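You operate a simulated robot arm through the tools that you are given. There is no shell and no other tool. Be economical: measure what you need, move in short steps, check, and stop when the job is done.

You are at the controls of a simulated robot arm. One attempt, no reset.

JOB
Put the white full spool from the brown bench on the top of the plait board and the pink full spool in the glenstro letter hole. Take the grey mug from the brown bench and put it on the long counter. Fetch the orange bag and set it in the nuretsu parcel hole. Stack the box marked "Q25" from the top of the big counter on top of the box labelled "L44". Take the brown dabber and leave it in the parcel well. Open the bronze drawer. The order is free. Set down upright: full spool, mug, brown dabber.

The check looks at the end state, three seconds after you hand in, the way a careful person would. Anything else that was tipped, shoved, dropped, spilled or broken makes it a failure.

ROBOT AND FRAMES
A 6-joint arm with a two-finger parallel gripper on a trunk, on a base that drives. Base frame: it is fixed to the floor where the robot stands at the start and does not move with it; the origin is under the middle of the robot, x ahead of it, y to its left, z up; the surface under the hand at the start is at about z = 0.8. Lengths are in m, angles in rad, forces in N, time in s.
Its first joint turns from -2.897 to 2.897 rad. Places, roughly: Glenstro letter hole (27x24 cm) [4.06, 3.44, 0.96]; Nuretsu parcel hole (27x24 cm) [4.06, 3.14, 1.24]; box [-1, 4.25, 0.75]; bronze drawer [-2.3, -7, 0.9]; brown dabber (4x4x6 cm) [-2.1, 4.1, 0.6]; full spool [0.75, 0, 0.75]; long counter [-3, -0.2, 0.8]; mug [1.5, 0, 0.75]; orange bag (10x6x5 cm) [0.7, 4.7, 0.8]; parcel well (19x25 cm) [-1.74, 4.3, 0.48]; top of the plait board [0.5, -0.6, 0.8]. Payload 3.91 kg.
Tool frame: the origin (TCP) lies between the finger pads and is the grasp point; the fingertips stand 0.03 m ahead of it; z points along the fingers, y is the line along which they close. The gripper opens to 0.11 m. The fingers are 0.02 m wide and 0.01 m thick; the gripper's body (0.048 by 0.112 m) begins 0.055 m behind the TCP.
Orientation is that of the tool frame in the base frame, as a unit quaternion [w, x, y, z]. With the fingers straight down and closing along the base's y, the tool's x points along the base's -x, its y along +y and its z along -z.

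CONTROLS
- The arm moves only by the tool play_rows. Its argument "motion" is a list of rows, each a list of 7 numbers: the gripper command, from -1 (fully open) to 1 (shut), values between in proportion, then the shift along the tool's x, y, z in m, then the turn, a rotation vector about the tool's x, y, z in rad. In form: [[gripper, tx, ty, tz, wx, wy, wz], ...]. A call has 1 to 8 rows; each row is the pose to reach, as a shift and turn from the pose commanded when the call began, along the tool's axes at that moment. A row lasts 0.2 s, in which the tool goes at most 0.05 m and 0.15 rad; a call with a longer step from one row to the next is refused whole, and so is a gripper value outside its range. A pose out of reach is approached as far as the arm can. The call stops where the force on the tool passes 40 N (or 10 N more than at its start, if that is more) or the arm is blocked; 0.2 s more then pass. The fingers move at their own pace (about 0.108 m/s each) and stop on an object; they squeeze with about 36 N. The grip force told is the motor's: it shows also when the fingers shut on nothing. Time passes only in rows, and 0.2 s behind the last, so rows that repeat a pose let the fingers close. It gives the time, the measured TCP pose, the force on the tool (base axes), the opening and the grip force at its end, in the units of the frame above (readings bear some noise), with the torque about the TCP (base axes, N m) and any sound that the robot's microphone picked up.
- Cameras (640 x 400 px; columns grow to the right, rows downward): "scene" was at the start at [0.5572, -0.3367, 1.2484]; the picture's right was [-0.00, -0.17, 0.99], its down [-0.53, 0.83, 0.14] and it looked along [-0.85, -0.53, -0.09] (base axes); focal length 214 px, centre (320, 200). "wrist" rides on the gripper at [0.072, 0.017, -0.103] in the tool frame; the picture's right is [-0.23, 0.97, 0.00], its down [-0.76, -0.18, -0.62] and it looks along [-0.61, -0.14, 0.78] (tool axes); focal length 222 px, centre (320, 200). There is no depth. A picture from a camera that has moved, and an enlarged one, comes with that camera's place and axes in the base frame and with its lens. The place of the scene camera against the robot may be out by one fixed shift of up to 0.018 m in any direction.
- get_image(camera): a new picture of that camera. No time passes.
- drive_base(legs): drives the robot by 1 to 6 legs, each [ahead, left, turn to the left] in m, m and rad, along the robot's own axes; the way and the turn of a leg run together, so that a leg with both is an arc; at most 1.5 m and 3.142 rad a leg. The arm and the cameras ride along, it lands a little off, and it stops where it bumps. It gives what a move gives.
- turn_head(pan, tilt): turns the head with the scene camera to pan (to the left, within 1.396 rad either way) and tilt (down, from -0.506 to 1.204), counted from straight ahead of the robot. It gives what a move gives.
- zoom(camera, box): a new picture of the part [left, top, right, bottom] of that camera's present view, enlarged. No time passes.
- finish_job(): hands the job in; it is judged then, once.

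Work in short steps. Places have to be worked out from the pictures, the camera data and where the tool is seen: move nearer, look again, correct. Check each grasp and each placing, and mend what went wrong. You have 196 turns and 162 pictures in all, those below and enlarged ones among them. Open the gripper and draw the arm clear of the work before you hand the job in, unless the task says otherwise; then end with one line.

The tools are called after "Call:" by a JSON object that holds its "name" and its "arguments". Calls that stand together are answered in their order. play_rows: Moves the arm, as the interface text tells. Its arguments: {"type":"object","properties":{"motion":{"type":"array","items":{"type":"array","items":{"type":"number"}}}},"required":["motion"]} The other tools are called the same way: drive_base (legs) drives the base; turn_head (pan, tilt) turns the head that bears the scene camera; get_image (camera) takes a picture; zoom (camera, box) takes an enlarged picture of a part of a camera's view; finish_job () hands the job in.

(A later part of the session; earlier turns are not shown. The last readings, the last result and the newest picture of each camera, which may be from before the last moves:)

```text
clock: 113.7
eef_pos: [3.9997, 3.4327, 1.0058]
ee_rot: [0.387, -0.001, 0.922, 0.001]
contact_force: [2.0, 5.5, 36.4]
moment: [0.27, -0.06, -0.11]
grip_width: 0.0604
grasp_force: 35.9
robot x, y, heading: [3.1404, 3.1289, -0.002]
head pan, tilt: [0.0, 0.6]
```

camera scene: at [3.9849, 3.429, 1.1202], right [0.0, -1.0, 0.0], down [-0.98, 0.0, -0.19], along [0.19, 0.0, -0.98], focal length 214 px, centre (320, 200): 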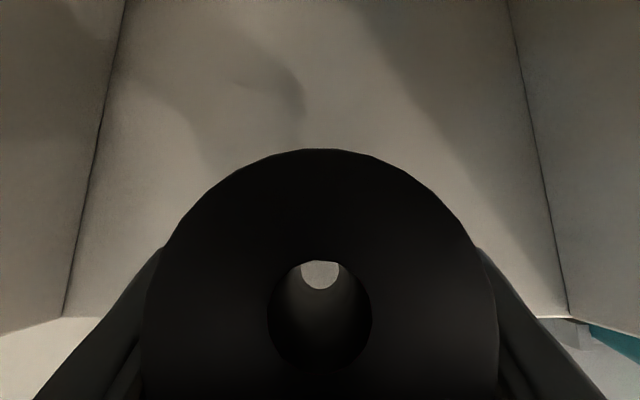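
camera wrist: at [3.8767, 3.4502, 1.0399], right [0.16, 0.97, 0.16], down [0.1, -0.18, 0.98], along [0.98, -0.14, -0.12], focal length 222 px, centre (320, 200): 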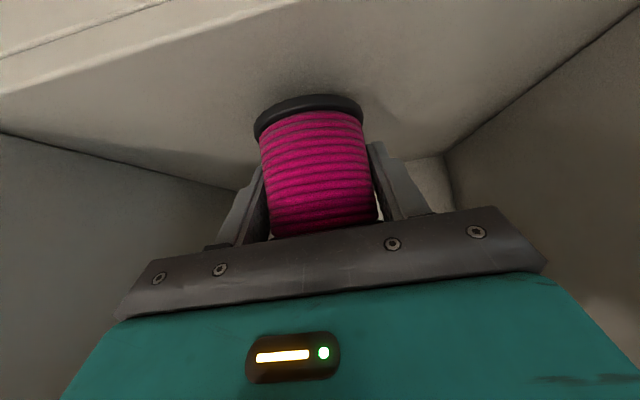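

Contact at TCP z 1.006. Easing up, opening, and withdrawing horizontally.

Call:
{"name": "play_rows", "arguments": {"motion": [[1, -0.002, 0, -0.002, 0, 0, 0], [-0.5, -0.002, 0, -0.002, 0, 0, 0], [-1, -0.002, 0, -0.002, 0, 0, 0], [-1, -0.002, 0, -0.002, 0, 0, 0], [-1, 0.025, 0, -0.03, 0, 0, 0], [-1, 0.055, 0, -0.06, 0, 0, 0], [-1, 0.085, 0, -0.09, 0, 0, 0], [-1, 0.115, 0, -0.12, 0, 0, 0]]}}

Call:
{"name": "get_image", "arguments": {"camera": "scene"}}

Call:
{"name": "get_image", "arguments": {"camera": "wrist"}}

```text
clock: 115.5
eef_pos: [3.8341, 3.4321, 1.0039]
ee_rot: [0.383, 0.0, 0.924, -0.001]
contact_force: [0.9, 1.0, -1.0]
moment: [0.0, -0.01, -0.01]
grip_width: 0.11
grasp_force: 0.1
robot x, y, heading: [3.1352, 3.1257, -0.0]
head pan, tilt: [0.0, 0.6]
```

```text
130 pictures are left
camera scene: at [3.8485, 3.4281, 1.0886], right [0.0, -1.0, 0.0], down [-0.98, 0.0, -0.18], along [0.18, 0.0, -0.98], focal length 214 px, centre (320, 200)
```

scene: 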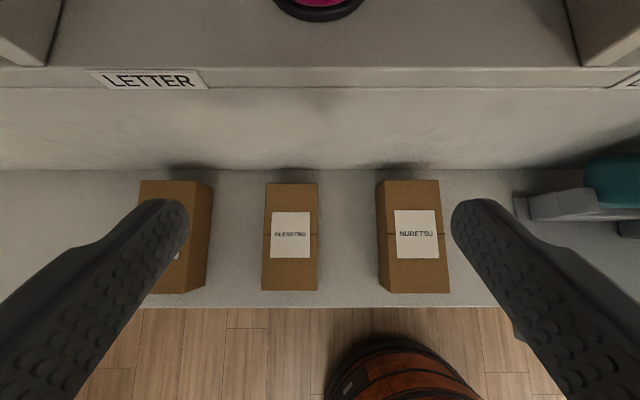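

```text
129 pictures are left
camera wrist: at [3.7108, 3.4498, 1.0251], right [0.16, 0.97, 0.16], down [0.1, -0.18, 0.98], along [0.98, -0.14, -0.12], focal length 222 px, centre (320, 200)
```

wrist: 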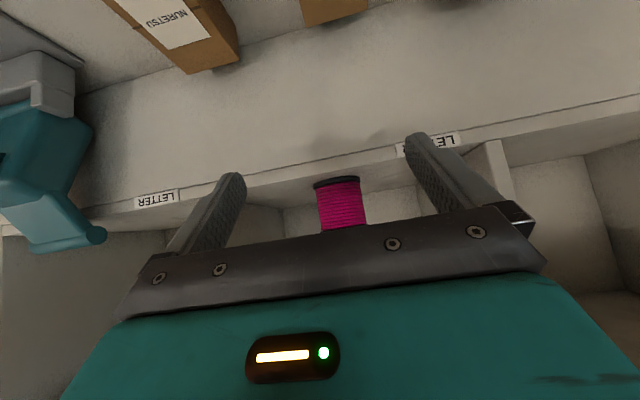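

Pink spool stands in Glenstro's letter hole. Retracting, backing off, and turning left to look for the bag.

Call:
{"name": "play_rows", "arguments": {"motion": [[-1, 0.006, 0, -0.045, 0, 0, 0], [-1, 0.012, 0, -0.09, 0, 0, 0], [-1, 0.018, 0, -0.135, 0, 0, 0], [-1, 0.024, 0, -0.18, 0, 0, 0], [-1, 0.03, 0, -0.225, 0, 0, 0], [-1, 0.03, 0, -0.27, 0, 0, 0]]}}

Call:
{"name": "drive_base", "arguments": {"legs": [[-0.9, 0, 0], [0, 0, 2.2]]}}

Call:
{"name": "turn_head", "arguments": {"pan": 0, "tilt": -0.5}}

Call:
{"name": "get_image", "arguments": {"camera": "scene"}}

```text
clock: 116.9
eef_pos: [3.6216, 3.435, 1.1746]
ee_rot: [0.383, 0.0, 0.924, -0.002]
contact_force: [0.0, -0.1, -0.4]
moment: [-0.02, 0.0, 0.0]
grip_width: 0.1099
grasp_force: 0.0
robot x, y, heading: [3.1411, 3.1259, -0.001]
head pan, tilt: [0.0, 0.6]
```

```text
clock: 126.8
eef_pos: [1.7054, 3.328, 1.1755]
ee_rot: [-0.174, 0.824, -0.417, -0.342]
contact_force: [-1.0, 0.2, 0.4]
moment: [0.0, 0.0, 0.0]
grip_width: 0.1101
grasp_force: 0.2
robot x, y, heading: [2.2409, 3.1227, 2.207]
head pan, tilt: [0.0, 0.6]
```

```text
clock: 128.2
eef_pos: [1.7064, 3.3282, 1.174]
ee_rot: [-0.174, 0.824, -0.417, -0.342]
contact_force: [1.1, 0.3, 0.0]
moment: [-0.03, -0.01, 0.0]
grip_width: 0.11
grasp_force: 0.2
robot x, y, heading: [2.2395, 3.1221, 2.206]
head pan, tilt: [0.0, -0.499]
```

```text
128 pictures are left
camera scene: at [1.674, 3.3728, 1.342], right [0.81, 0.59, 0.0], down [0.17, -0.23, -0.96], along [-0.57, 0.77, -0.28], focal length 214 px, centre (320, 200)
```

scene: 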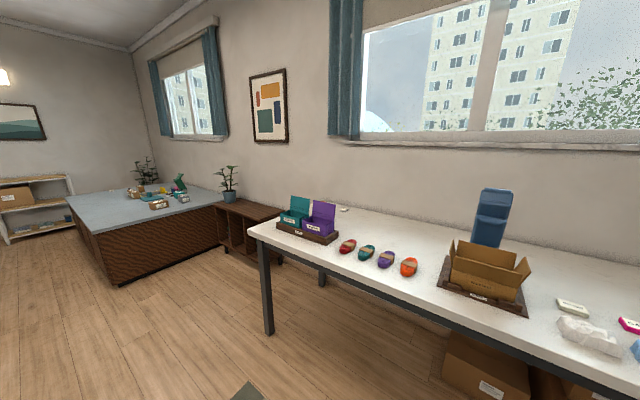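

The white table has a row of bags; orange at roughly (1.5,4.23). Driving in front of it, facing +y.

Call:
{"name": "drive_base", "arguments": {"legs": [[0, 0, -0.636], [0.35, 0.55, 0]]}}

Call:
{"name": "turn_head", "arguments": {"pan": -0.2, "tilt": 0.1}}

Call:
{"name": "get_image", "arguments": {"camera": "scene"}}

```text
clock: 133.5
eef_pos: [1.3754, 3.9509, 1.1752]
ee_rot: [-0.271, 0.655, -0.652, -0.271]
contact_force: [0.2, 0.0, 0.0]
moment: [0.02, 0.0, 0.03]
grip_width: 0.1099
grasp_force: 0.0
robot x, y, heading: [1.6913, 3.467, 1.577]
head pan, tilt: [0.0, -0.499]
```

```text
clock: 134.5
eef_pos: [1.3768, 3.951, 1.1741]
ee_rot: [-0.271, 0.655, -0.652, -0.271]
contact_force: [1.3, -0.1, 0.4]
moment: [-0.02, -0.01, 0.03]
grip_width: 0.1101
grasp_force: 0.2
robot x, y, heading: [1.6841, 3.4709, 1.575]
head pan, tilt: [-0.201, 0.099]
```

```text
127 pictures are left
camera scene: at [1.3989, 3.9896, 1.2911], right [0.98, -0.14, 0.14], down [-0.01, -0.77, -0.64], along [0.2, 0.62, -0.76], focal length 214 px, centre (320, 200)
```

scene: 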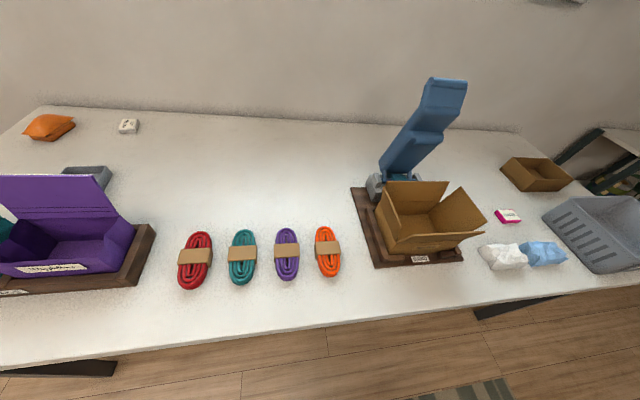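

Those are cord hanks; the real orange bag is the pouch at the back-left, ≈(0.72,4.68). Driving left and closer.

Call:
{"name": "drive_base", "arguments": {"legs": [[0, 0.72, 0], [0.24, 0, 0]]}}

Call:
{"name": "turn_head", "arguments": {"pan": 0, "tilt": 0}}

Call:
{"name": "get_image", "arguments": {"camera": "scene"}}

```text
clock: 139.8
eef_pos: [0.6536, 4.187, 1.1746]
ee_rot: [-0.271, 0.655, -0.652, -0.271]
contact_force: [0.0, -0.4, -0.4]
moment: [0.03, 0.0, 0.03]
grip_width: 0.1099
grasp_force: 0.2
robot x, y, heading: [0.9625, 3.7092, 1.581]
head pan, tilt: [-0.201, 0.099]
```

```text
clock: 140.6
eef_pos: [0.6554, 4.1875, 1.174]
ee_rot: [-0.272, 0.654, -0.651, -0.271]
contact_force: [-0.3, 0.3, -0.3]
moment: [-0.01, 0.01, 0.01]
grip_width: 0.1099
grasp_force: 0.0
robot x, y, heading: [0.967, 3.7055, 1.572]
head pan, tilt: [0.0, 0.0]
```

```text
126 pictures are left
camera scene: at [0.6589, 4.2319, 1.2976], right [1.0, 0.0, 0.0], down [0.01, -0.71, -0.71], along [0.0, 0.71, -0.71], focal length 214 px, centre (320, 200)
```

scene: 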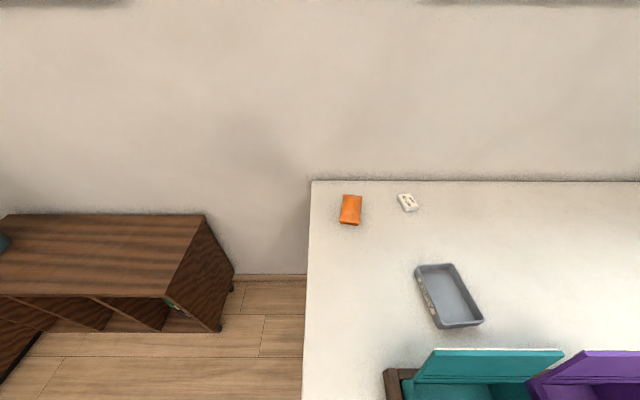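

Bag ≈(0.749,4.667), long axis along y, so closing across x suits. Moving forward high, then down partway.

Call:
{"name": "play_rows", "arguments": {"motion": [[-1, -0.033, -0.012, 0.033, 0, 0, 0], [-1, -0.066, -0.024, 0.066, 0, 0, 0], [-1, -0.099, -0.036, 0.099, 0, 0, 0], [-1, -0.132, -0.048, 0.132, 0, 0, 0], [-1, -0.165, -0.06, 0.165, 0, 0, 0], [-1, -0.198, -0.072, 0.198, 0, 0, 0], [-1, -0.231, -0.084, 0.231, 0, 0, 0], [-1, -0.264, -0.094, 0.264, 0, 0, 0]]}}

Call:
{"name": "play_rows", "arguments": {"motion": [[-1, -0.03, 0, 0.03, 0, 0, 0], [-1, -0.058, 0, 0.058, 0, 0, 0], [-1, -0.03, 0, 0.09, 0, 0, 0], [-1, 0, 0, 0.12, 0, 0, 0], [-1, 0.03, 0, 0.15, 0, 0, 0], [-1, 0.06, 0, 0.18, 0, 0, 0]]}}

Call:
{"name": "get_image", "arguments": {"camera": "scene"}}

Call:
{"name": "get_image", "arguments": {"camera": "wrist"}}

```text
clock: 142.3
eef_pos: [0.7484, 4.5608, 1.1757]
ee_rot: [-0.273, 0.654, -0.651, -0.271]
contact_force: [0.7, -0.2, 0.9]
moment: [-0.01, 0.02, 0.01]
grip_width: 0.1102
grasp_force: 0.0
robot x, y, heading: [0.9697, 3.7092, 1.576]
head pan, tilt: [0.0, 0.0]
```

```text
clock: 143.8
eef_pos: [0.747, 4.6455, 1.0056]
ee_rot: [-0.271, 0.655, -0.651, -0.271]
contact_force: [-0.8, -0.3, 1.4]
moment: [-0.03, 0.02, -0.01]
grip_width: 0.11
grasp_force: 0.0
robot x, y, heading: [0.9665, 3.7041, 1.575]
head pan, tilt: [0.0, 0.0]
```

```text
125 pictures are left
camera scene: at [0.7514, 4.6902, 1.1284], right [1.0, 0.01, 0.0], down [0.01, -0.71, -0.71], along [0.0, 0.71, -0.71], focal length 214 px, centre (320, 200)
```

scene: 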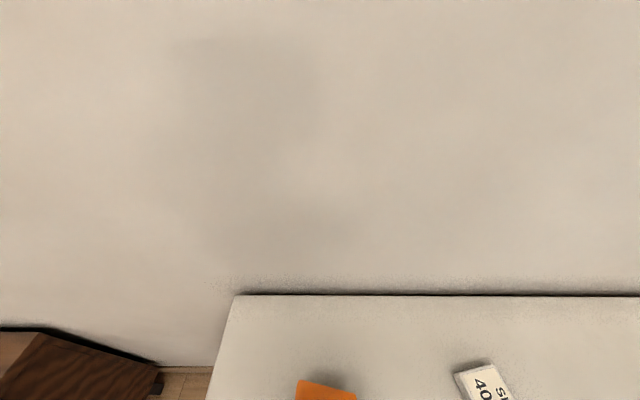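

```text
124 pictures are left
camera wrist: at [0.7314, 4.5211, 1.0269], right [-0.97, 0.16, 0.16], down [0.18, 0.1, 0.98], along [0.14, 0.98, -0.12], focal length 222 px, centre (320, 200)
```

wrist: 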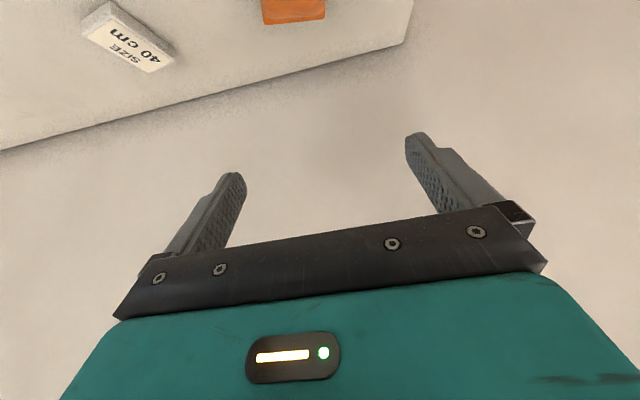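

Tilting the head to see the bag below the hand.

Call:
{"name": "turn_head", "arguments": {"pan": 0, "tilt": 0.6}}

Call:
{"name": "get_image", "arguments": {"camera": "scene"}}

```text
clock: 144.8
eef_pos: [0.7475, 4.6456, 1.0056]
ee_rot: [-0.272, 0.654, -0.651, -0.271]
contact_force: [-0.4, 0.5, 0.3]
moment: [0.03, -0.01, 0.01]
grip_width: 0.1101
grasp_force: 0.0
robot x, y, heading: [0.9619, 3.7048, 1.574]
head pan, tilt: [0.0, 0.6]
```

```text
123 pictures are left
camera scene: at [0.7516, 4.6505, 1.0907], right [1.0, 0.01, 0.0], down [0.01, -0.98, -0.19], along [0.0, 0.19, -0.98], focal length 214 px, centre (320, 200)
```

scene: 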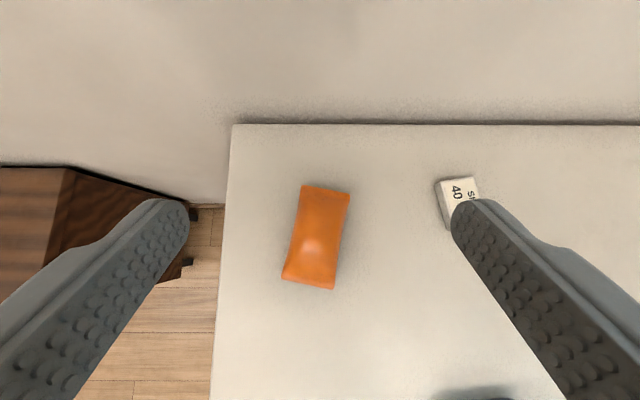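

Bag centre ≈(0.748,4.655), yawed about 0.2 rad. Rotating the hand to match while descending.

Call:
{"name": "play_rows", "arguments": {"motion": [[-1, 0.028, 0, 0.028, 0.07, 0, 0.07], [-1, 0.056, 0, 0.056, 0.13, 0, 0.13], [-1, 0.084, 0, 0.084, 0.13, 0, 0.13], [-1, 0.108, 0, 0.108, 0.13, 0, 0.13]]}}

Call:
{"name": "get_image", "arguments": {"camera": "wrist"}}

Call:
{"name": "get_image", "arguments": {"camera": "scene"}}

```text
clock: 145.8
eef_pos: [0.7474, 4.6468, 0.8534]
ee_rot: [0.294, -0.592, 0.708, 0.246]
contact_force: [0.3, -0.1, 0.0]
moment: [0.0, 0.04, -0.02]
grip_width: 0.1099
grasp_force: 0.1
robot x, y, heading: [0.9668, 3.707, 1.578]
head pan, tilt: [0.0, 0.6]
```

```text
122 pictures are left
camera wrist: at [0.7085, 4.5271, 0.8745], right [-0.93, 0.33, 0.16], down [0.19, 0.06, 0.98], along [0.31, 0.94, -0.12], focal length 222 px, centre (320, 200)
```

wrist: 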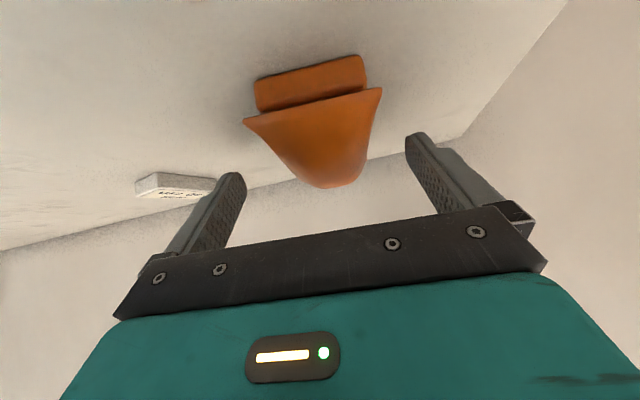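

```text
121 pictures are left
camera scene: at [0.7531, 4.6508, 0.9381], right [0.98, -0.18, 0.0], down [-0.17, -0.97, -0.19], along [0.03, 0.18, -0.98], focal length 214 px, centre (320, 200)
```

scene: 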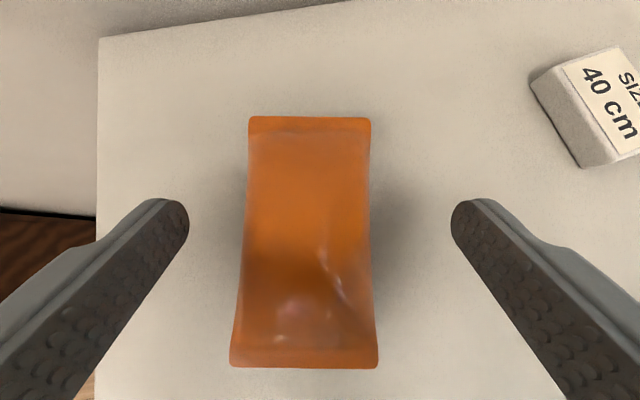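

Nicely aligned. Down another 1.8 cm, then close.

Call:
{"name": "play_rows", "arguments": {"motion": [[-1, 0.007, 0.004, 0.007, 0, 0, 0], [-1, 0.013, 0.004, 0.013, 0, 0, 0]]}}

Call:
{"name": "play_rows", "arguments": {"motion": [[1, 0, 0, 0, 0, 0, 0], [1, 0, 0, 0, 0, 0, 0], [1, 0, 0, 0, 0, 0, 0], [1, 0, 0, 0, 0, 0, 0]]}}

Call:
{"name": "get_image", "arguments": {"camera": "wrist"}}

```text
clock: 146.3
eef_pos: [0.743, 4.6472, 0.8344]
ee_rot: [0.295, -0.592, 0.709, 0.246]
contact_force: [-0.3, 0.6, 0.2]
moment: [-0.02, -0.01, 0.03]
grip_width: 0.1097
grasp_force: 0.1
robot x, y, heading: [0.9688, 3.7058, 1.576]
head pan, tilt: [0.0, 0.6]
```

```text
clock: 147.3
eef_pos: [0.7447, 4.6471, 0.8345]
ee_rot: [0.295, -0.592, 0.709, 0.245]
contact_force: [-0.4, 0.4, 0.9]
moment: [0.1, 0.02, -0.02]
grip_width: 0.0573
grasp_force: 36.1
robot x, y, heading: [0.9658, 3.7079, 1.575]
head pan, tilt: [0.0, 0.6]
```

```text
120 pictures are left
camera wrist: at [0.7049, 4.528, 0.856], right [-0.93, 0.33, 0.16], down [0.19, 0.06, 0.98], along [0.31, 0.94, -0.12], focal length 222 px, centre (320, 200)
```

wrist: 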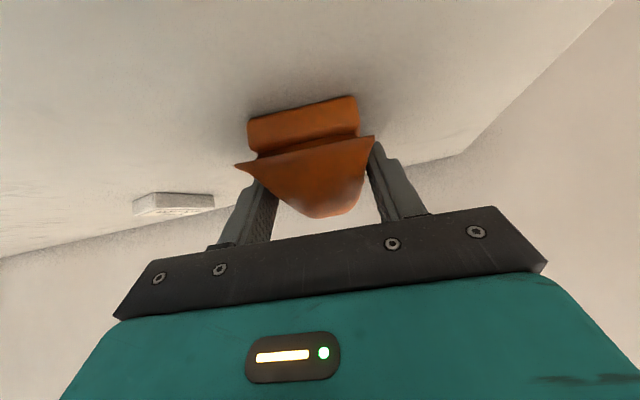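

Grip firm at 5.7 cm. Lifting straight up, then drawing back.

Call:
{"name": "play_rows", "arguments": {"motion": [[1, -0.035, 0, -0.035, 0, 0, 0], [1, -0.07, 0, -0.07, 0, 0, 0], [1, -0.105, 0, -0.105, 0, 0, 0], [1, -0.14, 0, -0.14, 0, 0, 0], [1, -0.175, 0, -0.175, 0, 0, 0], [1, -0.21, 0, -0.21, 0, 0, 0], [1, -0.245, 0, -0.245, 0, 0, 0], [1, -0.265, 0, -0.265, 0, 0, 0]]}}

Call:
{"name": "play_rows", "arguments": {"motion": [[1, 0.035, 0, -0.035, -0.065, 0, -0.065], [1, 0.07, 0, -0.07, -0.13, 0, -0.13], [1, 0.105, 0, -0.105, -0.13, 0, -0.13], [1, 0.14, 0, -0.14, -0.13, 0, -0.13], [1, 0.175, 0, -0.175, -0.13, 0, -0.13], [1, 0.21, 0, -0.21, -0.13, 0, -0.13], [1, 0.245, 0, -0.245, -0.13, 0, -0.13], [1, 0.28, 0, -0.28, -0.13, 0, -0.13]]}}

Call:
{"name": "get_image", "arguments": {"camera": "wrist"}}

```text
clock: 149.2
eef_pos: [0.7437, 4.6467, 1.2097]
ee_rot: [0.295, -0.592, 0.709, 0.245]
contact_force: [-0.9, -0.5, -0.1]
moment: [0.01, 0.01, 0.0]
grip_width: 0.0576
grasp_force: 36.0
robot x, y, heading: [0.9705, 3.7048, 1.571]
head pan, tilt: [0.0, 0.6]
```

```text
clock: 150.9
eef_pos: [0.6722, 4.257, 1.209]
ee_rot: [-0.271, 0.655, -0.652, -0.27]
contact_force: [-0.3, 0.5, -0.3]
moment: [-0.03, 0.02, -0.04]
grip_width: 0.0573
grasp_force: 36.1
robot x, y, heading: [0.9685, 3.708, 1.577]
head pan, tilt: [0.0, 0.6]
```

```text
119 pictures are left
camera wrist: at [0.6561, 4.1327, 1.2309], right [-0.98, 0.16, 0.16], down [0.17, 0.1, 0.98], along [0.14, 0.98, -0.12], focal length 222 px, centre (320, 200)
```

wrist: 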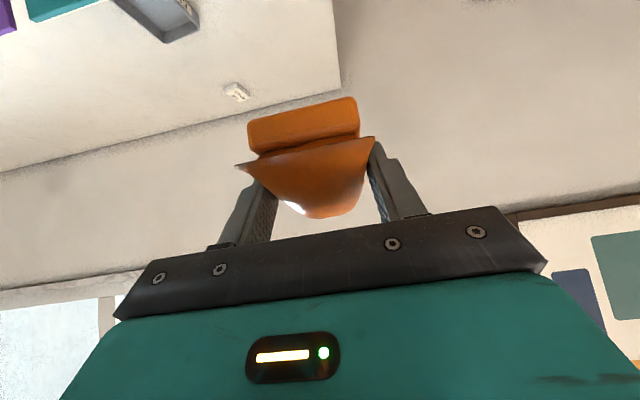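

Bag secure. Driving back to the sorter facing +x, lined up with the Nuretsu column.

Call:
{"name": "drive_base", "arguments": {"legs": [[-0.5, 0, 0], [0, 0, -1.577], [1.4, 0, 0], [0.6, -0.36, 0]]}}

Call:
{"name": "turn_head", "arguments": {"pan": 0, "tilt": -0.3}}

Call:
{"name": "get_image", "arguments": {"camera": "scene"}}

```text
clock: 167.7
eef_pos: [3.5177, 3.163, 1.2093]
ee_rot: [0.384, -0.005, 0.923, 0.001]
contact_force: [0.1, -0.6, -1.9]
moment: [-0.01, 0.03, 0.0]
grip_width: 0.0577
grasp_force: 36.2
robot x, y, heading: [2.9687, 2.8643, 0.015]
head pan, tilt: [0.0, 0.6]
```

```text
clock: 168.9
eef_pos: [3.518, 3.1626, 1.2094]
ee_rot: [0.384, -0.006, 0.923, 0.002]
contact_force: [0.2, -0.4, -1.2]
moment: [-0.02, 0.0, -0.01]
grip_width: 0.0572
grasp_force: 35.9
robot x, y, heading: [2.9697, 2.8662, 0.009]
head pan, tilt: [0.0, -0.3]
```

```text
118 pictures are left
camera scene: at [3.582, 3.1591, 1.3591], right [0.01, -1.0, 0.0], down [-0.47, -0.01, -0.88], along [0.88, 0.01, -0.47], focal length 214 px, centre (320, 200)
```

scene: 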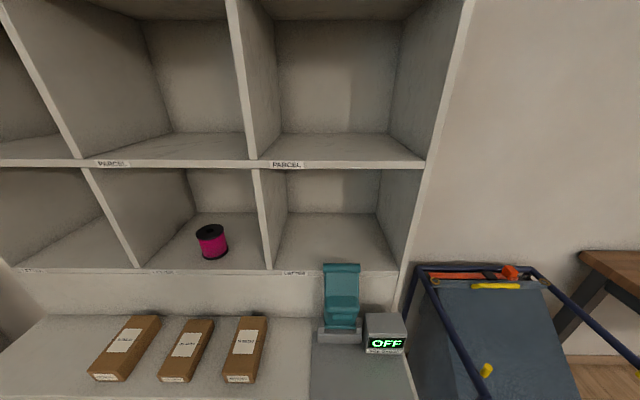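

Pink spool visibly fine. Nuretsu upper hole centre y≈3.13. Raising the hand 11 cm and driving 0.17 closer.

Call:
{"name": "play_rows", "arguments": {"motion": [[1, -0.026, -0.01, -0.026, 0, 0, 0], [1, -0.052, -0.02, -0.052, 0, 0, 0], [1, -0.078, -0.03, -0.078, 0, 0, 0]]}}

Call:
{"name": "drive_base", "arguments": {"legs": [[0.18, 0, -0.01]]}}

Call:
{"name": "turn_head", "arguments": {"pan": 0, "tilt": 0.3}}

Call:
{"name": "get_image", "arguments": {"camera": "scene"}}

Call:
{"name": "get_image", "arguments": {"camera": "wrist"}}

```text
clock: 169.7
eef_pos: [3.52, 3.1317, 1.3198]
ee_rot: [0.383, -0.007, 0.924, 0.001]
contact_force: [1.2, -0.3, -0.3]
moment: [-0.01, 0.04, -0.01]
grip_width: 0.0574
grasp_force: 36.1
robot x, y, heading: [2.969, 2.8687, 0.008]
head pan, tilt: [0.0, -0.3]
```

```text
clock: 171.2
eef_pos: [3.7012, 3.1276, 1.321]
ee_rot: [0.383, 0.0, 0.924, -0.001]
contact_force: [0.2, -0.8, -1.3]
moment: [0.03, 0.03, 0.03]
grip_width: 0.0575
grasp_force: 35.6
robot x, y, heading: [3.1489, 2.8673, -0.004]
head pan, tilt: [0.0, -0.3]
```

```text
clock: 172.2
eef_pos: [3.7006, 3.1267, 1.3203]
ee_rot: [0.383, -0.001, 0.924, -0.001]
contact_force: [0.5, 0.2, -0.4]
moment: [-0.01, 0.03, 0.04]
grip_width: 0.0578
grasp_force: 36.2
robot x, y, heading: [3.1481, 2.8684, -0.002]
head pan, tilt: [0.0, 0.3]
```

```text
117 pictures are left
camera scene: at [3.7376, 3.1229, 1.4212], right [0.0, -1.0, 0.0], down [-0.88, 0.0, -0.47], along [0.47, 0.0, -0.88], focal length 214 px, centre (320, 200)
```

scene: 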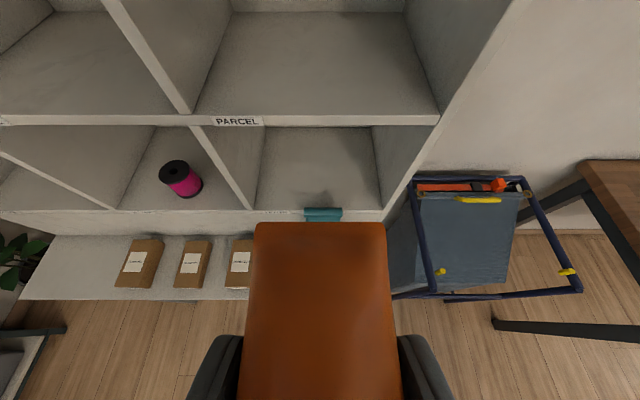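

```text
116 pictures are left
camera wrist: at [3.5768, 3.1443, 1.3417], right [0.16, 0.97, 0.16], down [0.1, -0.18, 0.98], along [0.98, -0.14, -0.12], focal length 222 px, centre (320, 200)
```

wrist: 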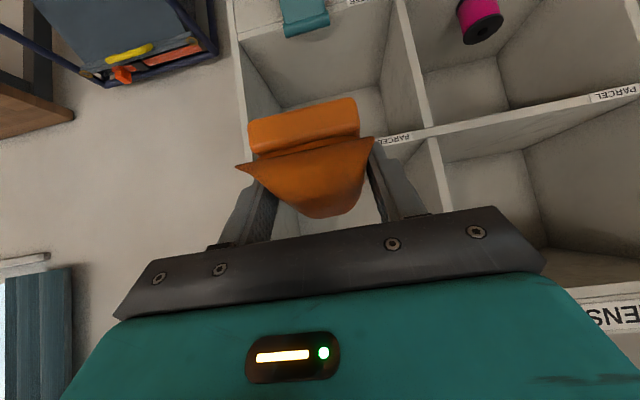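

Aligned. Moving the bag in horizontally.

Call:
{"name": "turn_head", "arguments": {"pan": 0, "tilt": 0.6}}

Call:
{"name": "play_rows", "arguments": {"motion": [[1, -0.031, 0.001, 0.031, 0, 0, 0], [1, -0.062, 0.002, 0.062, 0, 0, 0], [1, -0.093, 0.003, 0.093, 0, 0, 0], [1, -0.124, 0.004, 0.124, 0, 0, 0], [1, -0.155, 0.004, 0.155, 0, 0, 0], [1, -0.186, 0.004, 0.186, 0, 0, 0], [1, -0.212, 0.004, 0.212, 0, 0, 0]]}}

Call:
{"name": "get_image", "arguments": {"camera": "wrist"}}

```text
clock: 173.0
eef_pos: [3.7013, 3.1288, 1.3199]
ee_rot: [0.383, -0.001, 0.924, -0.001]
contact_force: [0.8, 0.6, -0.6]
moment: [0.02, 0.01, -0.04]
grip_width: 0.0577
grasp_force: 35.5
robot x, y, heading: [3.1506, 2.865, 0.003]
head pan, tilt: [0.0, 0.6]
```

```text
clock: 174.6
eef_pos: [4.0003, 3.1316, 1.3205]
ee_rot: [0.384, -0.001, 0.923, -0.001]
contact_force: [-0.7, 0.0, 0.1]
moment: [0.03, 0.0, 0.0]
grip_width: 0.0578
grasp_force: 35.7
robot x, y, heading: [3.1477, 2.8643, 0.002]
head pan, tilt: [0.0, 0.6]
```

```text
115 pictures are left
camera wrist: at [3.8766, 3.1487, 1.3424], right [0.16, 0.97, 0.16], down [0.1, -0.18, 0.98], along [0.98, -0.14, -0.12], focal length 222 px, centre (320, 200)
```

wrist: 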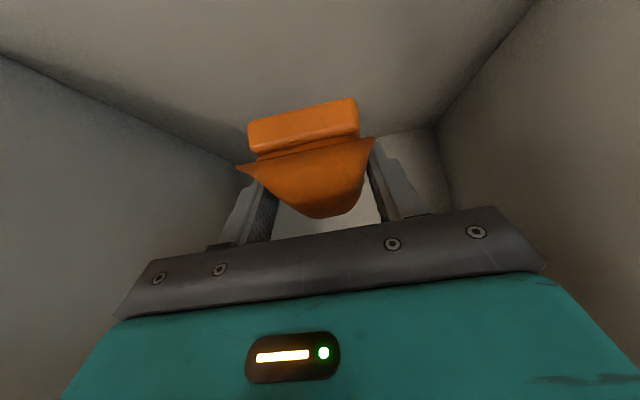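

Inside without contact. Lowering toward the floor (expected TCP ≈1.275).

Call:
{"name": "play_rows", "arguments": {"motion": [[1, 0.007, 0, 0.007, 0, 0, 0], [1, 0.014, 0, 0.014, 0, 0, 0], [1, 0.02, 0, 0.02, 0, 0, 0]]}}

Call:
{"name": "play_rows", "arguments": {"motion": [[1, 0.003, 0, 0.003, 0, 0, 0], [1, 0.006, 0, 0.006, 0, 0, 0]]}}

Call:
{"name": "play_rows", "arguments": {"motion": [[1, 0.003, 0, 0.003, 0, 0, 0], [1, 0.005, 0, 0.005, 0, 0, 0]]}}

```text
clock: 175.4
eef_pos: [4.0018, 3.1318, 1.2925]
ee_rot: [0.382, -0.001, 0.924, -0.001]
contact_force: [-0.4, -0.1, -0.6]
moment: [0.03, -0.01, 0.0]
grip_width: 0.0579
grasp_force: 35.4
robot x, y, heading: [3.1518, 2.8672, 0.006]
head pan, tilt: [0.0, 0.6]
```

```text
clock: 176.0
eef_pos: [4.0019, 3.132, 1.2835]
ee_rot: [0.383, -0.001, 0.924, -0.001]
contact_force: [-0.1, 0.0, 0.1]
moment: [-0.03, -0.01, 0.03]
grip_width: 0.0577
grasp_force: 36.4
robot x, y, heading: [3.1477, 2.8682, -0.001]
head pan, tilt: [0.0, 0.6]
```

```text
clock: 176.6
eef_pos: [4.0018, 3.1312, 1.2755]
ee_rot: [0.384, -0.001, 0.923, -0.001]
contact_force: [-1.1, -0.3, -0.7]
moment: [-0.01, 0.01, -0.03]
grip_width: 0.0576
grasp_force: 35.9
robot x, y, heading: [3.148, 2.8661, 0.001]
head pan, tilt: [0.0, 0.6]
```

Call:
{"name": "play_rows", "arguments": {"motion": [[1, 0.003, 0, 0.003, 0, 0, 0], [1, 0.005, 0, 0.005, 0, 0, 0]]}}

Call:
{"name": "get_image", "arguments": {"camera": "wrist"}}

```text
clock: 177.2
eef_pos: [4.0, 3.131, 1.2702]
ee_rot: [0.383, -0.001, 0.924, -0.002]
contact_force: [0.9, 0.8, -0.8]
moment: [0.0, 0.02, 0.01]
grip_width: 0.0577
grasp_force: 35.8
robot x, y, heading: [3.1496, 2.8647, 0.002]
head pan, tilt: [0.0, 0.6]
```

```text
114 pictures are left
camera wrist: at [3.8769, 3.1485, 1.291], right [0.16, 0.97, 0.16], down [0.1, -0.18, 0.98], along [0.98, -0.14, -0.12], focal length 222 px, centre (320, 200)
```

wrist: 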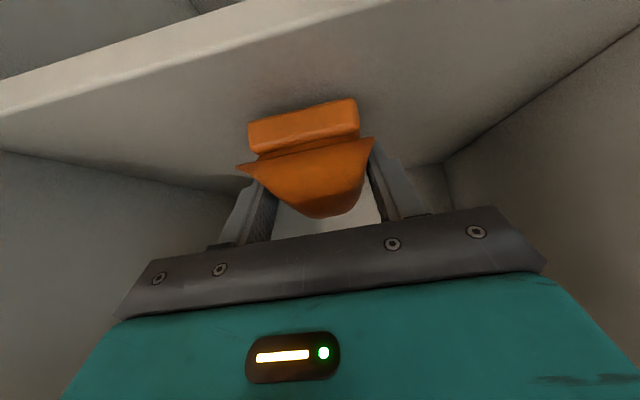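

Call:
{"name": "play_rows", "arguments": {"motion": [[1, 0.002, 0, 0.002, 0, 0, 0], [1, 0.004, 0, 0.004, 0, 0, 0]]}}

Call:
{"name": "play_rows", "arguments": {"motion": [[1, 0.002, 0, 0.002, 0, 0, 0], [1, 0.004, 0, 0.004, 0, 0, 0]]}}

```text
clock: 177.8
eef_pos: [3.9998, 3.1315, 1.2644]
ee_rot: [0.384, 0.0, 0.923, -0.001]
contact_force: [0.2, 0.1, 4.6]
moment: [0.09, -0.05, 0.02]
grip_width: 0.0574
grasp_force: 35.7
robot x, y, heading: [3.1481, 2.8662, 0.005]
head pan, tilt: [0.0, 0.6]
```

```text
clock: 178.4
eef_pos: [3.9997, 3.1313, 1.2641]
ee_rot: [0.388, -0.001, 0.922, 0.001]
contact_force: [0.7, 0.4, 8.0]
moment: [-0.1, 0.25, 0.02]
grip_width: 0.0576
grasp_force: 36.0
robot x, y, heading: [3.1461, 2.8689, -0.003]
head pan, tilt: [0.0, 0.6]
stopped in row 2: the force on the tool passed its limit at 45 N (the readings are from after the stop); the commanded pose is now the measured one
```

Contact with the hole floor. Release and withdraw horizontally.

Call:
{"name": "play_rows", "arguments": {"motion": [[0, -0.001, 0, -0.001, 0, 0, 0], [-1, -0.002, 0, -0.002, 0, 0, 0], [-1, -0.003, 0, -0.003, 0, 0, 0], [-1, -0.003, 0, -0.003, 0, 0, 0], [-1, 0.025, 0, -0.031, 0, 0, 0], [-1, 0.055, 0, -0.061, 0, 0, 0], [-1, 0.085, 0, -0.091, 0, 0, 0], [-1, 0.115, 0, -0.121, 0, 0, 0]]}}

Call:
{"name": "play_rows", "arguments": {"motion": [[-1, 0.035, 0, -0.035, 0, 0, 0], [-1, 0.07, 0, -0.07, 0, 0, 0], [-1, 0.105, 0, -0.105, 0, 0, 0], [-1, 0.12, 0, -0.12, 0, 0, 0]]}}

Call:
{"name": "turn_head", "arguments": {"pan": 0, "tilt": -0.3}}

Call:
{"name": "get_image", "arguments": {"camera": "scene"}}

```text
clock: 180.2
eef_pos: [3.834, 3.1305, 1.2662]
ee_rot: [0.385, -0.001, 0.923, 0.0]
contact_force: [0.8, -0.4, 0.1]
moment: [-0.01, 0.0, -0.03]
grip_width: 0.1101
grasp_force: 0.0
robot x, y, heading: [3.1479, 2.8676, 0.001]
head pan, tilt: [0.0, 0.6]
```

```text
clock: 181.2
eef_pos: [3.6633, 3.1311, 1.2646]
ee_rot: [0.387, 0.0, 0.922, 0.001]
contact_force: [-0.3, 0.1, 0.2]
moment: [-0.04, -0.01, 0.01]
grip_width: 0.11
grasp_force: 0.1
robot x, y, heading: [3.1469, 2.8641, -0.002]
head pan, tilt: [0.0, 0.6]
```

```text
clock: 182.4
eef_pos: [3.6631, 3.1317, 1.265]
ee_rot: [0.386, -0.001, 0.922, 0.001]
contact_force: [0.2, -0.5, 0.3]
moment: [-0.02, 0.0, -0.01]
grip_width: 0.1099
grasp_force: 0.0
robot x, y, heading: [3.1519, 2.8679, -0.001]
head pan, tilt: [0.0, -0.3]
```

```text
113 pictures are left
camera scene: at [3.7263, 3.1266, 1.4145], right [0.0, -1.0, 0.0], down [-0.46, 0.0, -0.89], along [0.89, 0.0, -0.46], focal length 214 px, centre (320, 200)
```

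scene: 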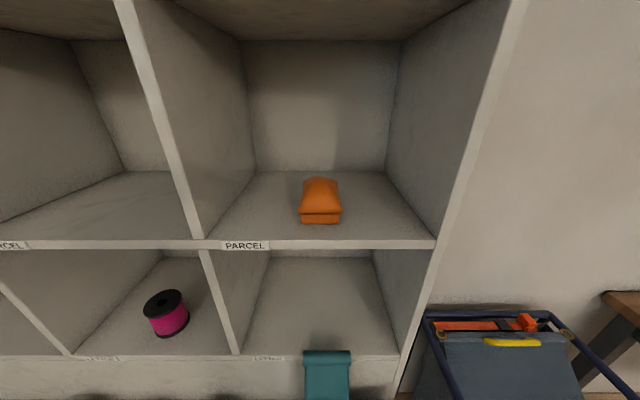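

Both holes done. Backing along the aisle toward the big counter and turning to view it.

Call:
{"name": "drive_base", "arguments": {"legs": [[-1.4, 0.15, 0], [-1.4, 0.1, 0], [0, 0, 2.6]]}}

Call:
{"name": "get_image", "arguments": {"camera": "scene"}}

```text
clock: 202.1
eef_pos: [-0.2191, 3.1599, 1.2653]
ee_rot: [-0.104, 0.888, -0.249, -0.373]
contact_force: [-0.9, 0.0, 0.5]
moment: [-0.03, 0.05, 0.03]
grip_width: 0.11
grasp_force: 0.0
robot x, y, heading: [0.3576, 3.1197, 2.59]
head pan, tilt: [0.0, -0.3]
```

```text
112 pictures are left
camera scene: at [-0.2648, 3.1858, 1.4145], right [0.52, 0.85, 0.0], down [0.39, -0.24, -0.89], along [-0.76, 0.46, -0.46], focal length 214 px, centre (320, 200)
```

scene: 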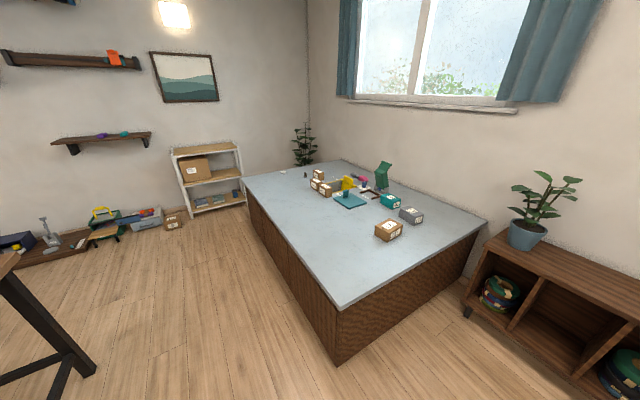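

Call:
{"name": "zoom", "arguments": {"camera": "scene", "box": [290, 150, 450, 250]}}

```text
4.00 times, centred on (370, 200) of scene
camera zoom: at [-0.2648, 3.1858, 1.4145], right [0.52, 0.85, 0.0], down [0.39, -0.24, -0.89], along [-0.76, 0.46, -0.46], focal length 858 px, centre (120, 200)
```

zoom: 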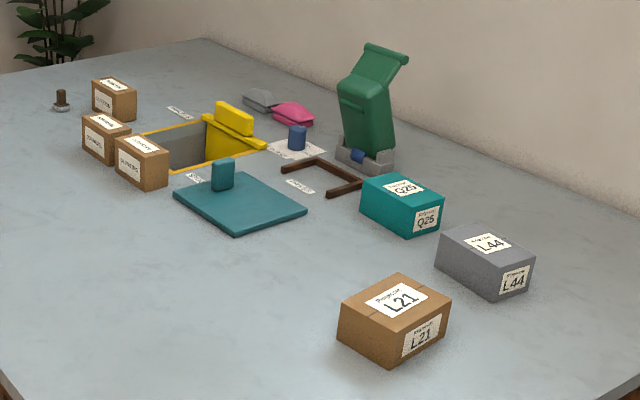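

Counter top is at z≈0.6: Q25 (teal) ≈(-1.25,4.42), L44 (grey) ≈(-1.0,4.36), dabber ≈(-2.1,4.1). I'll park at the counter's right end, facing -x.

Call:
{"name": "drive_base", "arguments": {"legs": [[0, 0, 0.55], [0.7, 0, 0], [0, -0.92, 0]]}}

Call:
{"name": "turn_head", "arguments": {"pan": 0, "tilt": 0.1}}

Call:
{"name": "get_image", "arguments": {"camera": "scene"}}

```text
clock: 211.9
eef_pos: [-0.8584, 3.7755, 1.2655]
ee_rot: [-0.001, 0.922, -0.001, -0.387]
contact_force: [-0.3, -0.3, -0.5]
moment: [-0.04, -0.02, 0.0]
grip_width: 0.1104
grasp_force: 0.0
robot x, y, heading: [-0.3433, 4.0374, 3.141]
head pan, tilt: [0.0, -0.3]
```

```text
clock: 212.8
eef_pos: [-0.859, 3.7758, 1.2652]
ee_rot: [-0.001, 0.923, -0.001, -0.386]
contact_force: [-0.2, -0.4, -0.7]
moment: [0.01, -0.04, 0.02]
grip_width: 0.11
grasp_force: 0.1
robot x, y, heading: [-0.3433, 4.0409, 3.141]
head pan, tilt: [0.0, 0.099]
```

```text
110 pictures are left
camera scene: at [-0.8975, 3.7716, 1.3806], right [0.0, 1.0, 0.0], down [0.77, 0.0, -0.64], along [-0.64, 0.0, -0.77], focal length 214 px, centre (320, 200)
```

scene: 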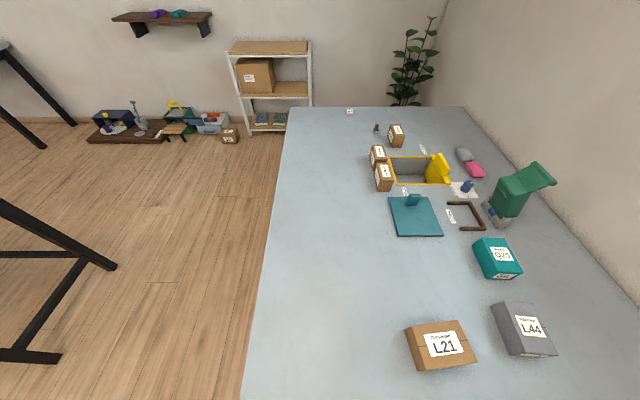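

Moving the base a touch closer, then swinging the hand to straight-down near the boxes.

Call:
{"name": "drive_base", "arguments": {"legs": [[0.03, -0.12, 0]]}}

Call:
{"name": "play_rows", "arguments": {"motion": [[-1, 0, -0.04, 0, 0, 0.132, 0], [-1, 0, -0.08, 0, 0, 0.264, 0], [-1, 0, -0.12, 0, 0, 0.396, 0], [-1, 0, -0.16, 0, 0, 0.528, 0], [-1, 0, -0.2, 0, 0, 0.66, 0], [-1, 0, -0.24, 0, 0, 0.792, 0], [-1, 0, -0.28, 0, 0, 0.792, 0]]}}

Call:
{"name": "play_rows", "arguments": {"motion": [[-1, -0.03, -0.02, 0.03, 0, 0, 0], [-1, -0.06, -0.04, 0.06, 0, 0, 0], [-1, -0.09, -0.06, 0.09, 0, 0, 0], [-1, -0.12, -0.08, 0.12, 0, 0, 0], [-1, -0.15, -0.1, 0.15, 0, 0, 0], [-1, -0.18, -0.12, 0.18, 0, 0, 0], [-1, -0.2, -0.14, 0.21, 0, 0, 0]]}}

Call:
{"name": "turn_head", "arguments": {"pan": 0, "tilt": 0.2}}

Call:
{"name": "get_image", "arguments": {"camera": "scene"}}

```text
clock: 214.1
eef_pos: [-0.888, 3.8968, 1.266]
ee_rot: [0.0, 0.922, -0.002, -0.386]
contact_force: [0.6, -0.2, -0.8]
moment: [0.01, 0.0, 0.01]
grip_width: 0.1099
grasp_force: 0.1
robot x, y, heading: [-0.3702, 4.1558, 3.138]
head pan, tilt: [0.0, 0.099]
```

```text
clock: 215.7
eef_pos: [-0.8879, 4.1768, 1.2642]
ee_rot: [0.0, 1.0, -0.001, 0.0]
contact_force: [0.1, 1.1, 0.1]
moment: [0.04, -0.01, 0.01]
grip_width: 0.1099
grasp_force: 0.0
robot x, y, heading: [-0.3723, 4.1564, 3.136]
head pan, tilt: [0.0, 0.099]
```

```text
clock: 217.3
eef_pos: [-1.0879, 4.3179, 1.054]
ee_rot: [0.0, 1.0, -0.001, -0.002]
contact_force: [0.3, -0.2, 0.8]
moment: [0.01, 0.05, -0.01]
grip_width: 0.1103
grasp_force: 0.1
robot x, y, heading: [-0.3714, 4.1618, 3.143]
head pan, tilt: [0.0, 0.099]
```

```text
clock: 217.9
eef_pos: [-1.0887, 4.3182, 1.054]
ee_rot: [0.0, 1.0, -0.001, -0.001]
contact_force: [0.1, 0.1, -0.3]
moment: [0.03, -0.02, -0.02]
grip_width: 0.1101
grasp_force: 0.1
robot x, y, heading: [-0.3688, 4.1606, 3.14]
head pan, tilt: [0.0, 0.201]
```

```text
109 pictures are left
camera scene: at [-1.1749, 4.313, 1.1078], right [0.0, 1.0, 0.0], down [0.98, 0.0, 0.2], along [0.2, 0.0, -0.98], focal length 214 px, centre (320, 200)
```

scene: 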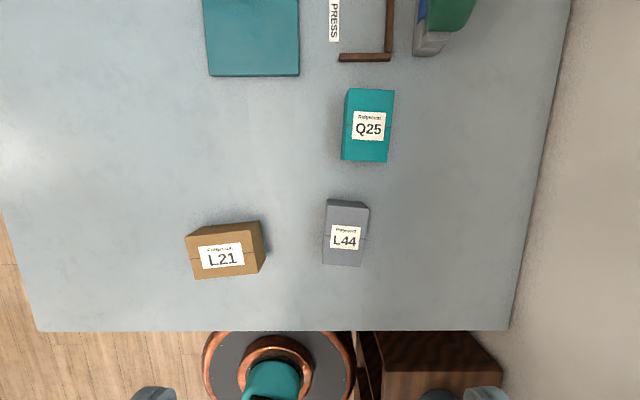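

Clear top view: Q25 ≈(-1.236,4.407), about 9.4 cm wide in y; L44 ≈(-1.011,4.368). Moving above Q25.

Call:
{"name": "play_rows", "arguments": {"motion": [[-1, -0.03, -0.018, 0.03, 0, 0, 0], [-1, -0.06, -0.036, 0.06, 0, 0, 0], [-1, -0.09, -0.054, 0.09, 0, 0, 0], [-1, -0.12, -0.072, 0.12, 0, 0, 0], [-1, -0.147, -0.087, 0.15, 0, 0, 0], [-1, -0.147, -0.087, 0.19, 0, 0, 0]]}}

Call:
{"name": "turn_head", "arguments": {"pan": 0, "tilt": 0.5}}

Call:
{"name": "get_image", "arguments": {"camera": "scene"}}

Call:
{"name": "get_image", "arguments": {"camera": "wrist"}}

```text
clock: 219.3
eef_pos: [-1.234, 4.4046, 0.8649]
ee_rot: [0.0, 1.0, -0.002, -0.001]
contact_force: [0.2, 0.4, 1.0]
moment: [0.0, 0.03, -0.01]
grip_width: 0.1097
grasp_force: 0.1
robot x, y, heading: [-0.3718, 4.1568, 3.135]
head pan, tilt: [0.0, 0.201]
```

```text
clock: 220.1
eef_pos: [-1.2351, 4.4039, 0.8649]
ee_rot: [-0.001, 1.0, -0.002, -0.001]
contact_force: [0.0, 0.0, -0.3]
moment: [-0.03, -0.05, -0.01]
grip_width: 0.1101
grasp_force: 0.0
robot x, y, heading: [-0.3728, 4.1576, 3.139]
head pan, tilt: [0.0, 0.499]
```

```text
108 pictures are left
camera scene: at [-1.2939, 4.3997, 0.9204], right [0.0, 1.0, 0.0], down [0.88, 0.0, 0.48], along [0.48, 0.0, -0.88], focal length 214 px, centre (320, 200)
```

scene: 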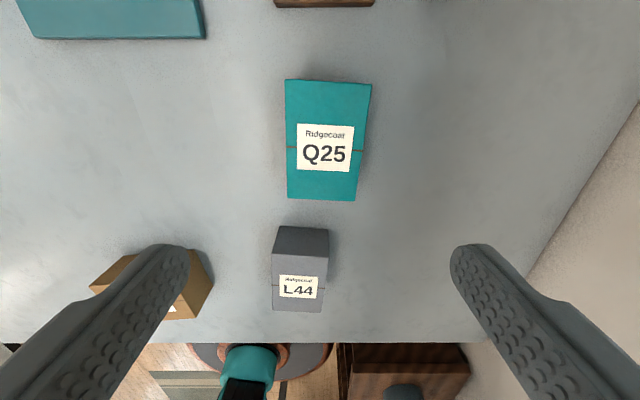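

```text
107 pictures are left
camera wrist: at [-1.1616, 4.3871, 0.9675], right [-0.23, -0.97, 0.0], down [-0.76, 0.18, 0.62], along [-0.61, 0.14, -0.78], focal length 222 px, centre (320, 200)
```

wrist: 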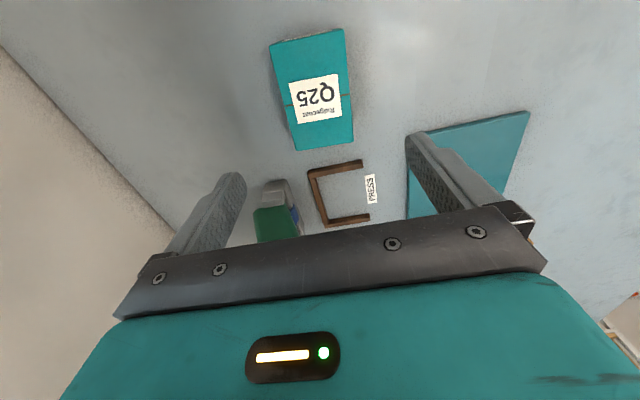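

Two views give Q25 top z≈0.666, centre (-1.235,4.4055), width ≈0.09, yaw -0.045. Descending to TCP 0.64 in two stages.

Call:
{"name": "play_rows", "arguments": {"motion": [[-1, 0, -0.001, 0.04, 0, 0, 0.045], [-1, 0, -0.001, 0.08, 0, 0, 0.045], [-1, 0, -0.001, 0.12, 0, 0, 0.045], [-1, 0, -0.001, 0.15, 0, 0, 0.045]]}}

Call:
{"name": "get_image", "arguments": {"camera": "scene"}}

Call:
{"name": "get_image", "arguments": {"camera": "wrist"}}

```text
clock: 221.1
eef_pos: [-1.2343, 4.4048, 0.7174]
ee_rot: [0.0, 1.0, -0.024, -0.002]
contact_force: [0.4, 0.2, 0.3]
moment: [-0.02, 0.04, -0.03]
grip_width: 0.11
grasp_force: 0.0
robot x, y, heading: [-0.3763, 4.1602, 3.137]
head pan, tilt: [0.0, 0.499]
```

```text
106 pictures are left
camera scene: at [-1.2943, 4.4039, 0.7721], right [0.05, 1.0, 0.0], down [0.88, -0.04, 0.48], along [0.48, -0.02, -0.88], focal length 214 px, centre (320, 200)
```

scene: 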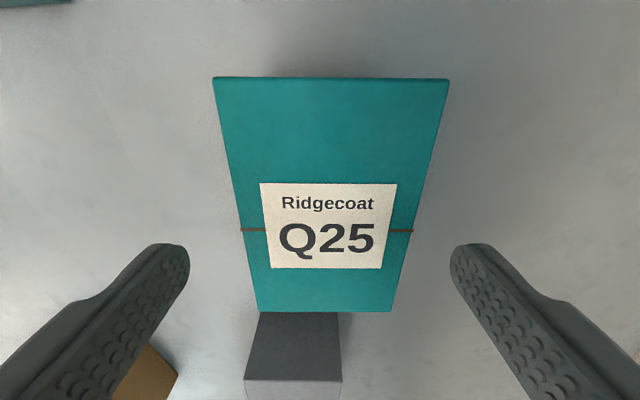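

```text
105 pictures are left
camera wrist: at [-1.1629, 4.3851, 0.819], right [-0.27, -0.96, 0.0], down [-0.75, 0.21, 0.63], along [-0.6, 0.17, -0.78], focal length 222 px, centre (320, 200)
```

wrist: 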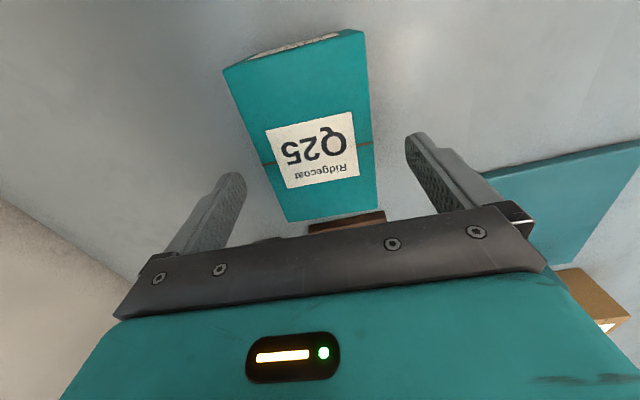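

Box sits ~5 mm to +y; correcting and descending to 0.64.

Call:
{"name": "play_rows", "arguments": {"motion": [[-1, 0, -0.005, 0.02, 0, 0, 0], [-1, 0, -0.005, 0.05, 0, 0, 0], [-1, 0, -0.005, 0.078, 0, 0, 0]]}}

Call:
{"name": "get_image", "arguments": {"camera": "scene"}}

```text
clock: 221.9
eef_pos: [-1.2345, 4.4105, 0.6385]
ee_rot: [0.0, 1.0, -0.025, -0.001]
contact_force: [0.1, -0.3, 0.8]
moment: [0.04, 0.01, 0.0]
grip_width: 0.1101
grasp_force: 0.1
robot x, y, heading: [-0.3703, 4.1581, 3.134]
head pan, tilt: [0.0, 0.499]
```

```text
104 pictures are left
camera scene: at [-1.2936, 4.4092, 0.6941], right [0.05, 1.0, 0.0], down [0.88, -0.04, 0.48], along [0.48, -0.02, -0.88], focal length 214 px, centre (320, 200)
```

scene: 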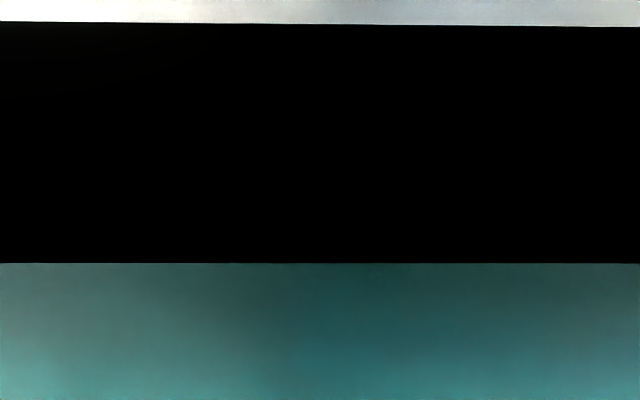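

The lens is grazing the box top but no contact force. Closing.

Call:
{"name": "play_rows", "arguments": {"motion": [[1, 0, 0, 0, 0, 0, 0], [1, 0, 0, 0, 0, 0, 0], [1, 0, 0, 0, 0, 0, 0], [1, 0, 0, -0.03, 0, 0, 0], [1, 0, 0, -0.07, 0, 0, 0], [1, 0, 0, -0.11, 0, 0, 0], [1, 0, 0, -0.15, 0, 0, 0]]}}

Call:
{"name": "get_image", "arguments": {"camera": "wrist"}}

Call:
{"name": "turn_head", "arguments": {"pan": 0, "tilt": 1.0}}

Call:
{"name": "get_image", "arguments": {"camera": "scene"}}

```text
clock: 223.5
eef_pos: [-1.2349, 4.4115, 0.7879]
ee_rot: [0.001, 1.0, -0.024, -0.001]
contact_force: [-0.2, -0.1, -1.9]
moment: [-0.02, -0.02, -0.03]
grip_width: 0.085
grasp_force: 35.8
robot x, y, heading: [-0.3711, 4.1578, 3.135]
head pan, tilt: [0.0, 0.499]
```

```text
103 pictures are left
camera wrist: at [-1.1631, 4.3906, 0.891], right [-0.27, -0.96, 0.0], down [-0.75, 0.21, 0.62], along [-0.6, 0.17, -0.78], focal length 222 px, centre (320, 200)
```

wrist: 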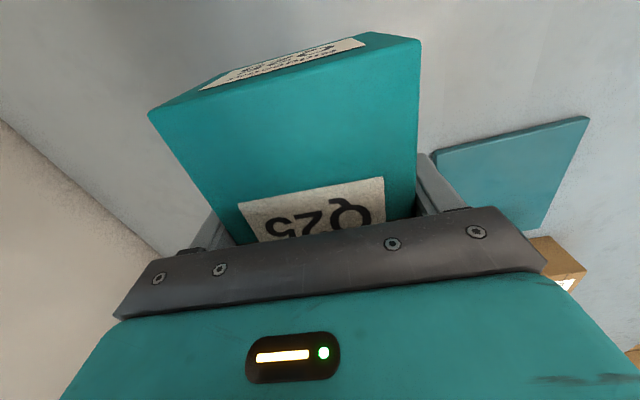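

```text
clock: 224.5
eef_pos: [-1.2353, 4.4108, 0.789]
ee_rot: [0.0, 1.0, -0.025, -0.001]
contact_force: [-0.2, 0.4, -1.2]
moment: [-0.03, 0.01, -0.02]
grip_width: 0.0849
grasp_force: 36.3
robot x, y, heading: [-0.3685, 4.1593, 3.138]
head pan, tilt: [0.0, 1.0]
```

```text
102 pictures are left
camera scene: at [-1.2532, 4.4072, 0.8652], right [0.05, 1.0, 0.0], down [0.54, -0.03, 0.84], along [0.84, -0.04, -0.54], focal length 214 px, centre (320, 200)
```

scene: 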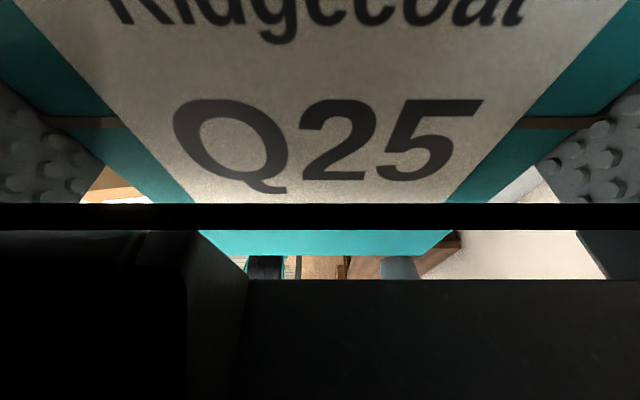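

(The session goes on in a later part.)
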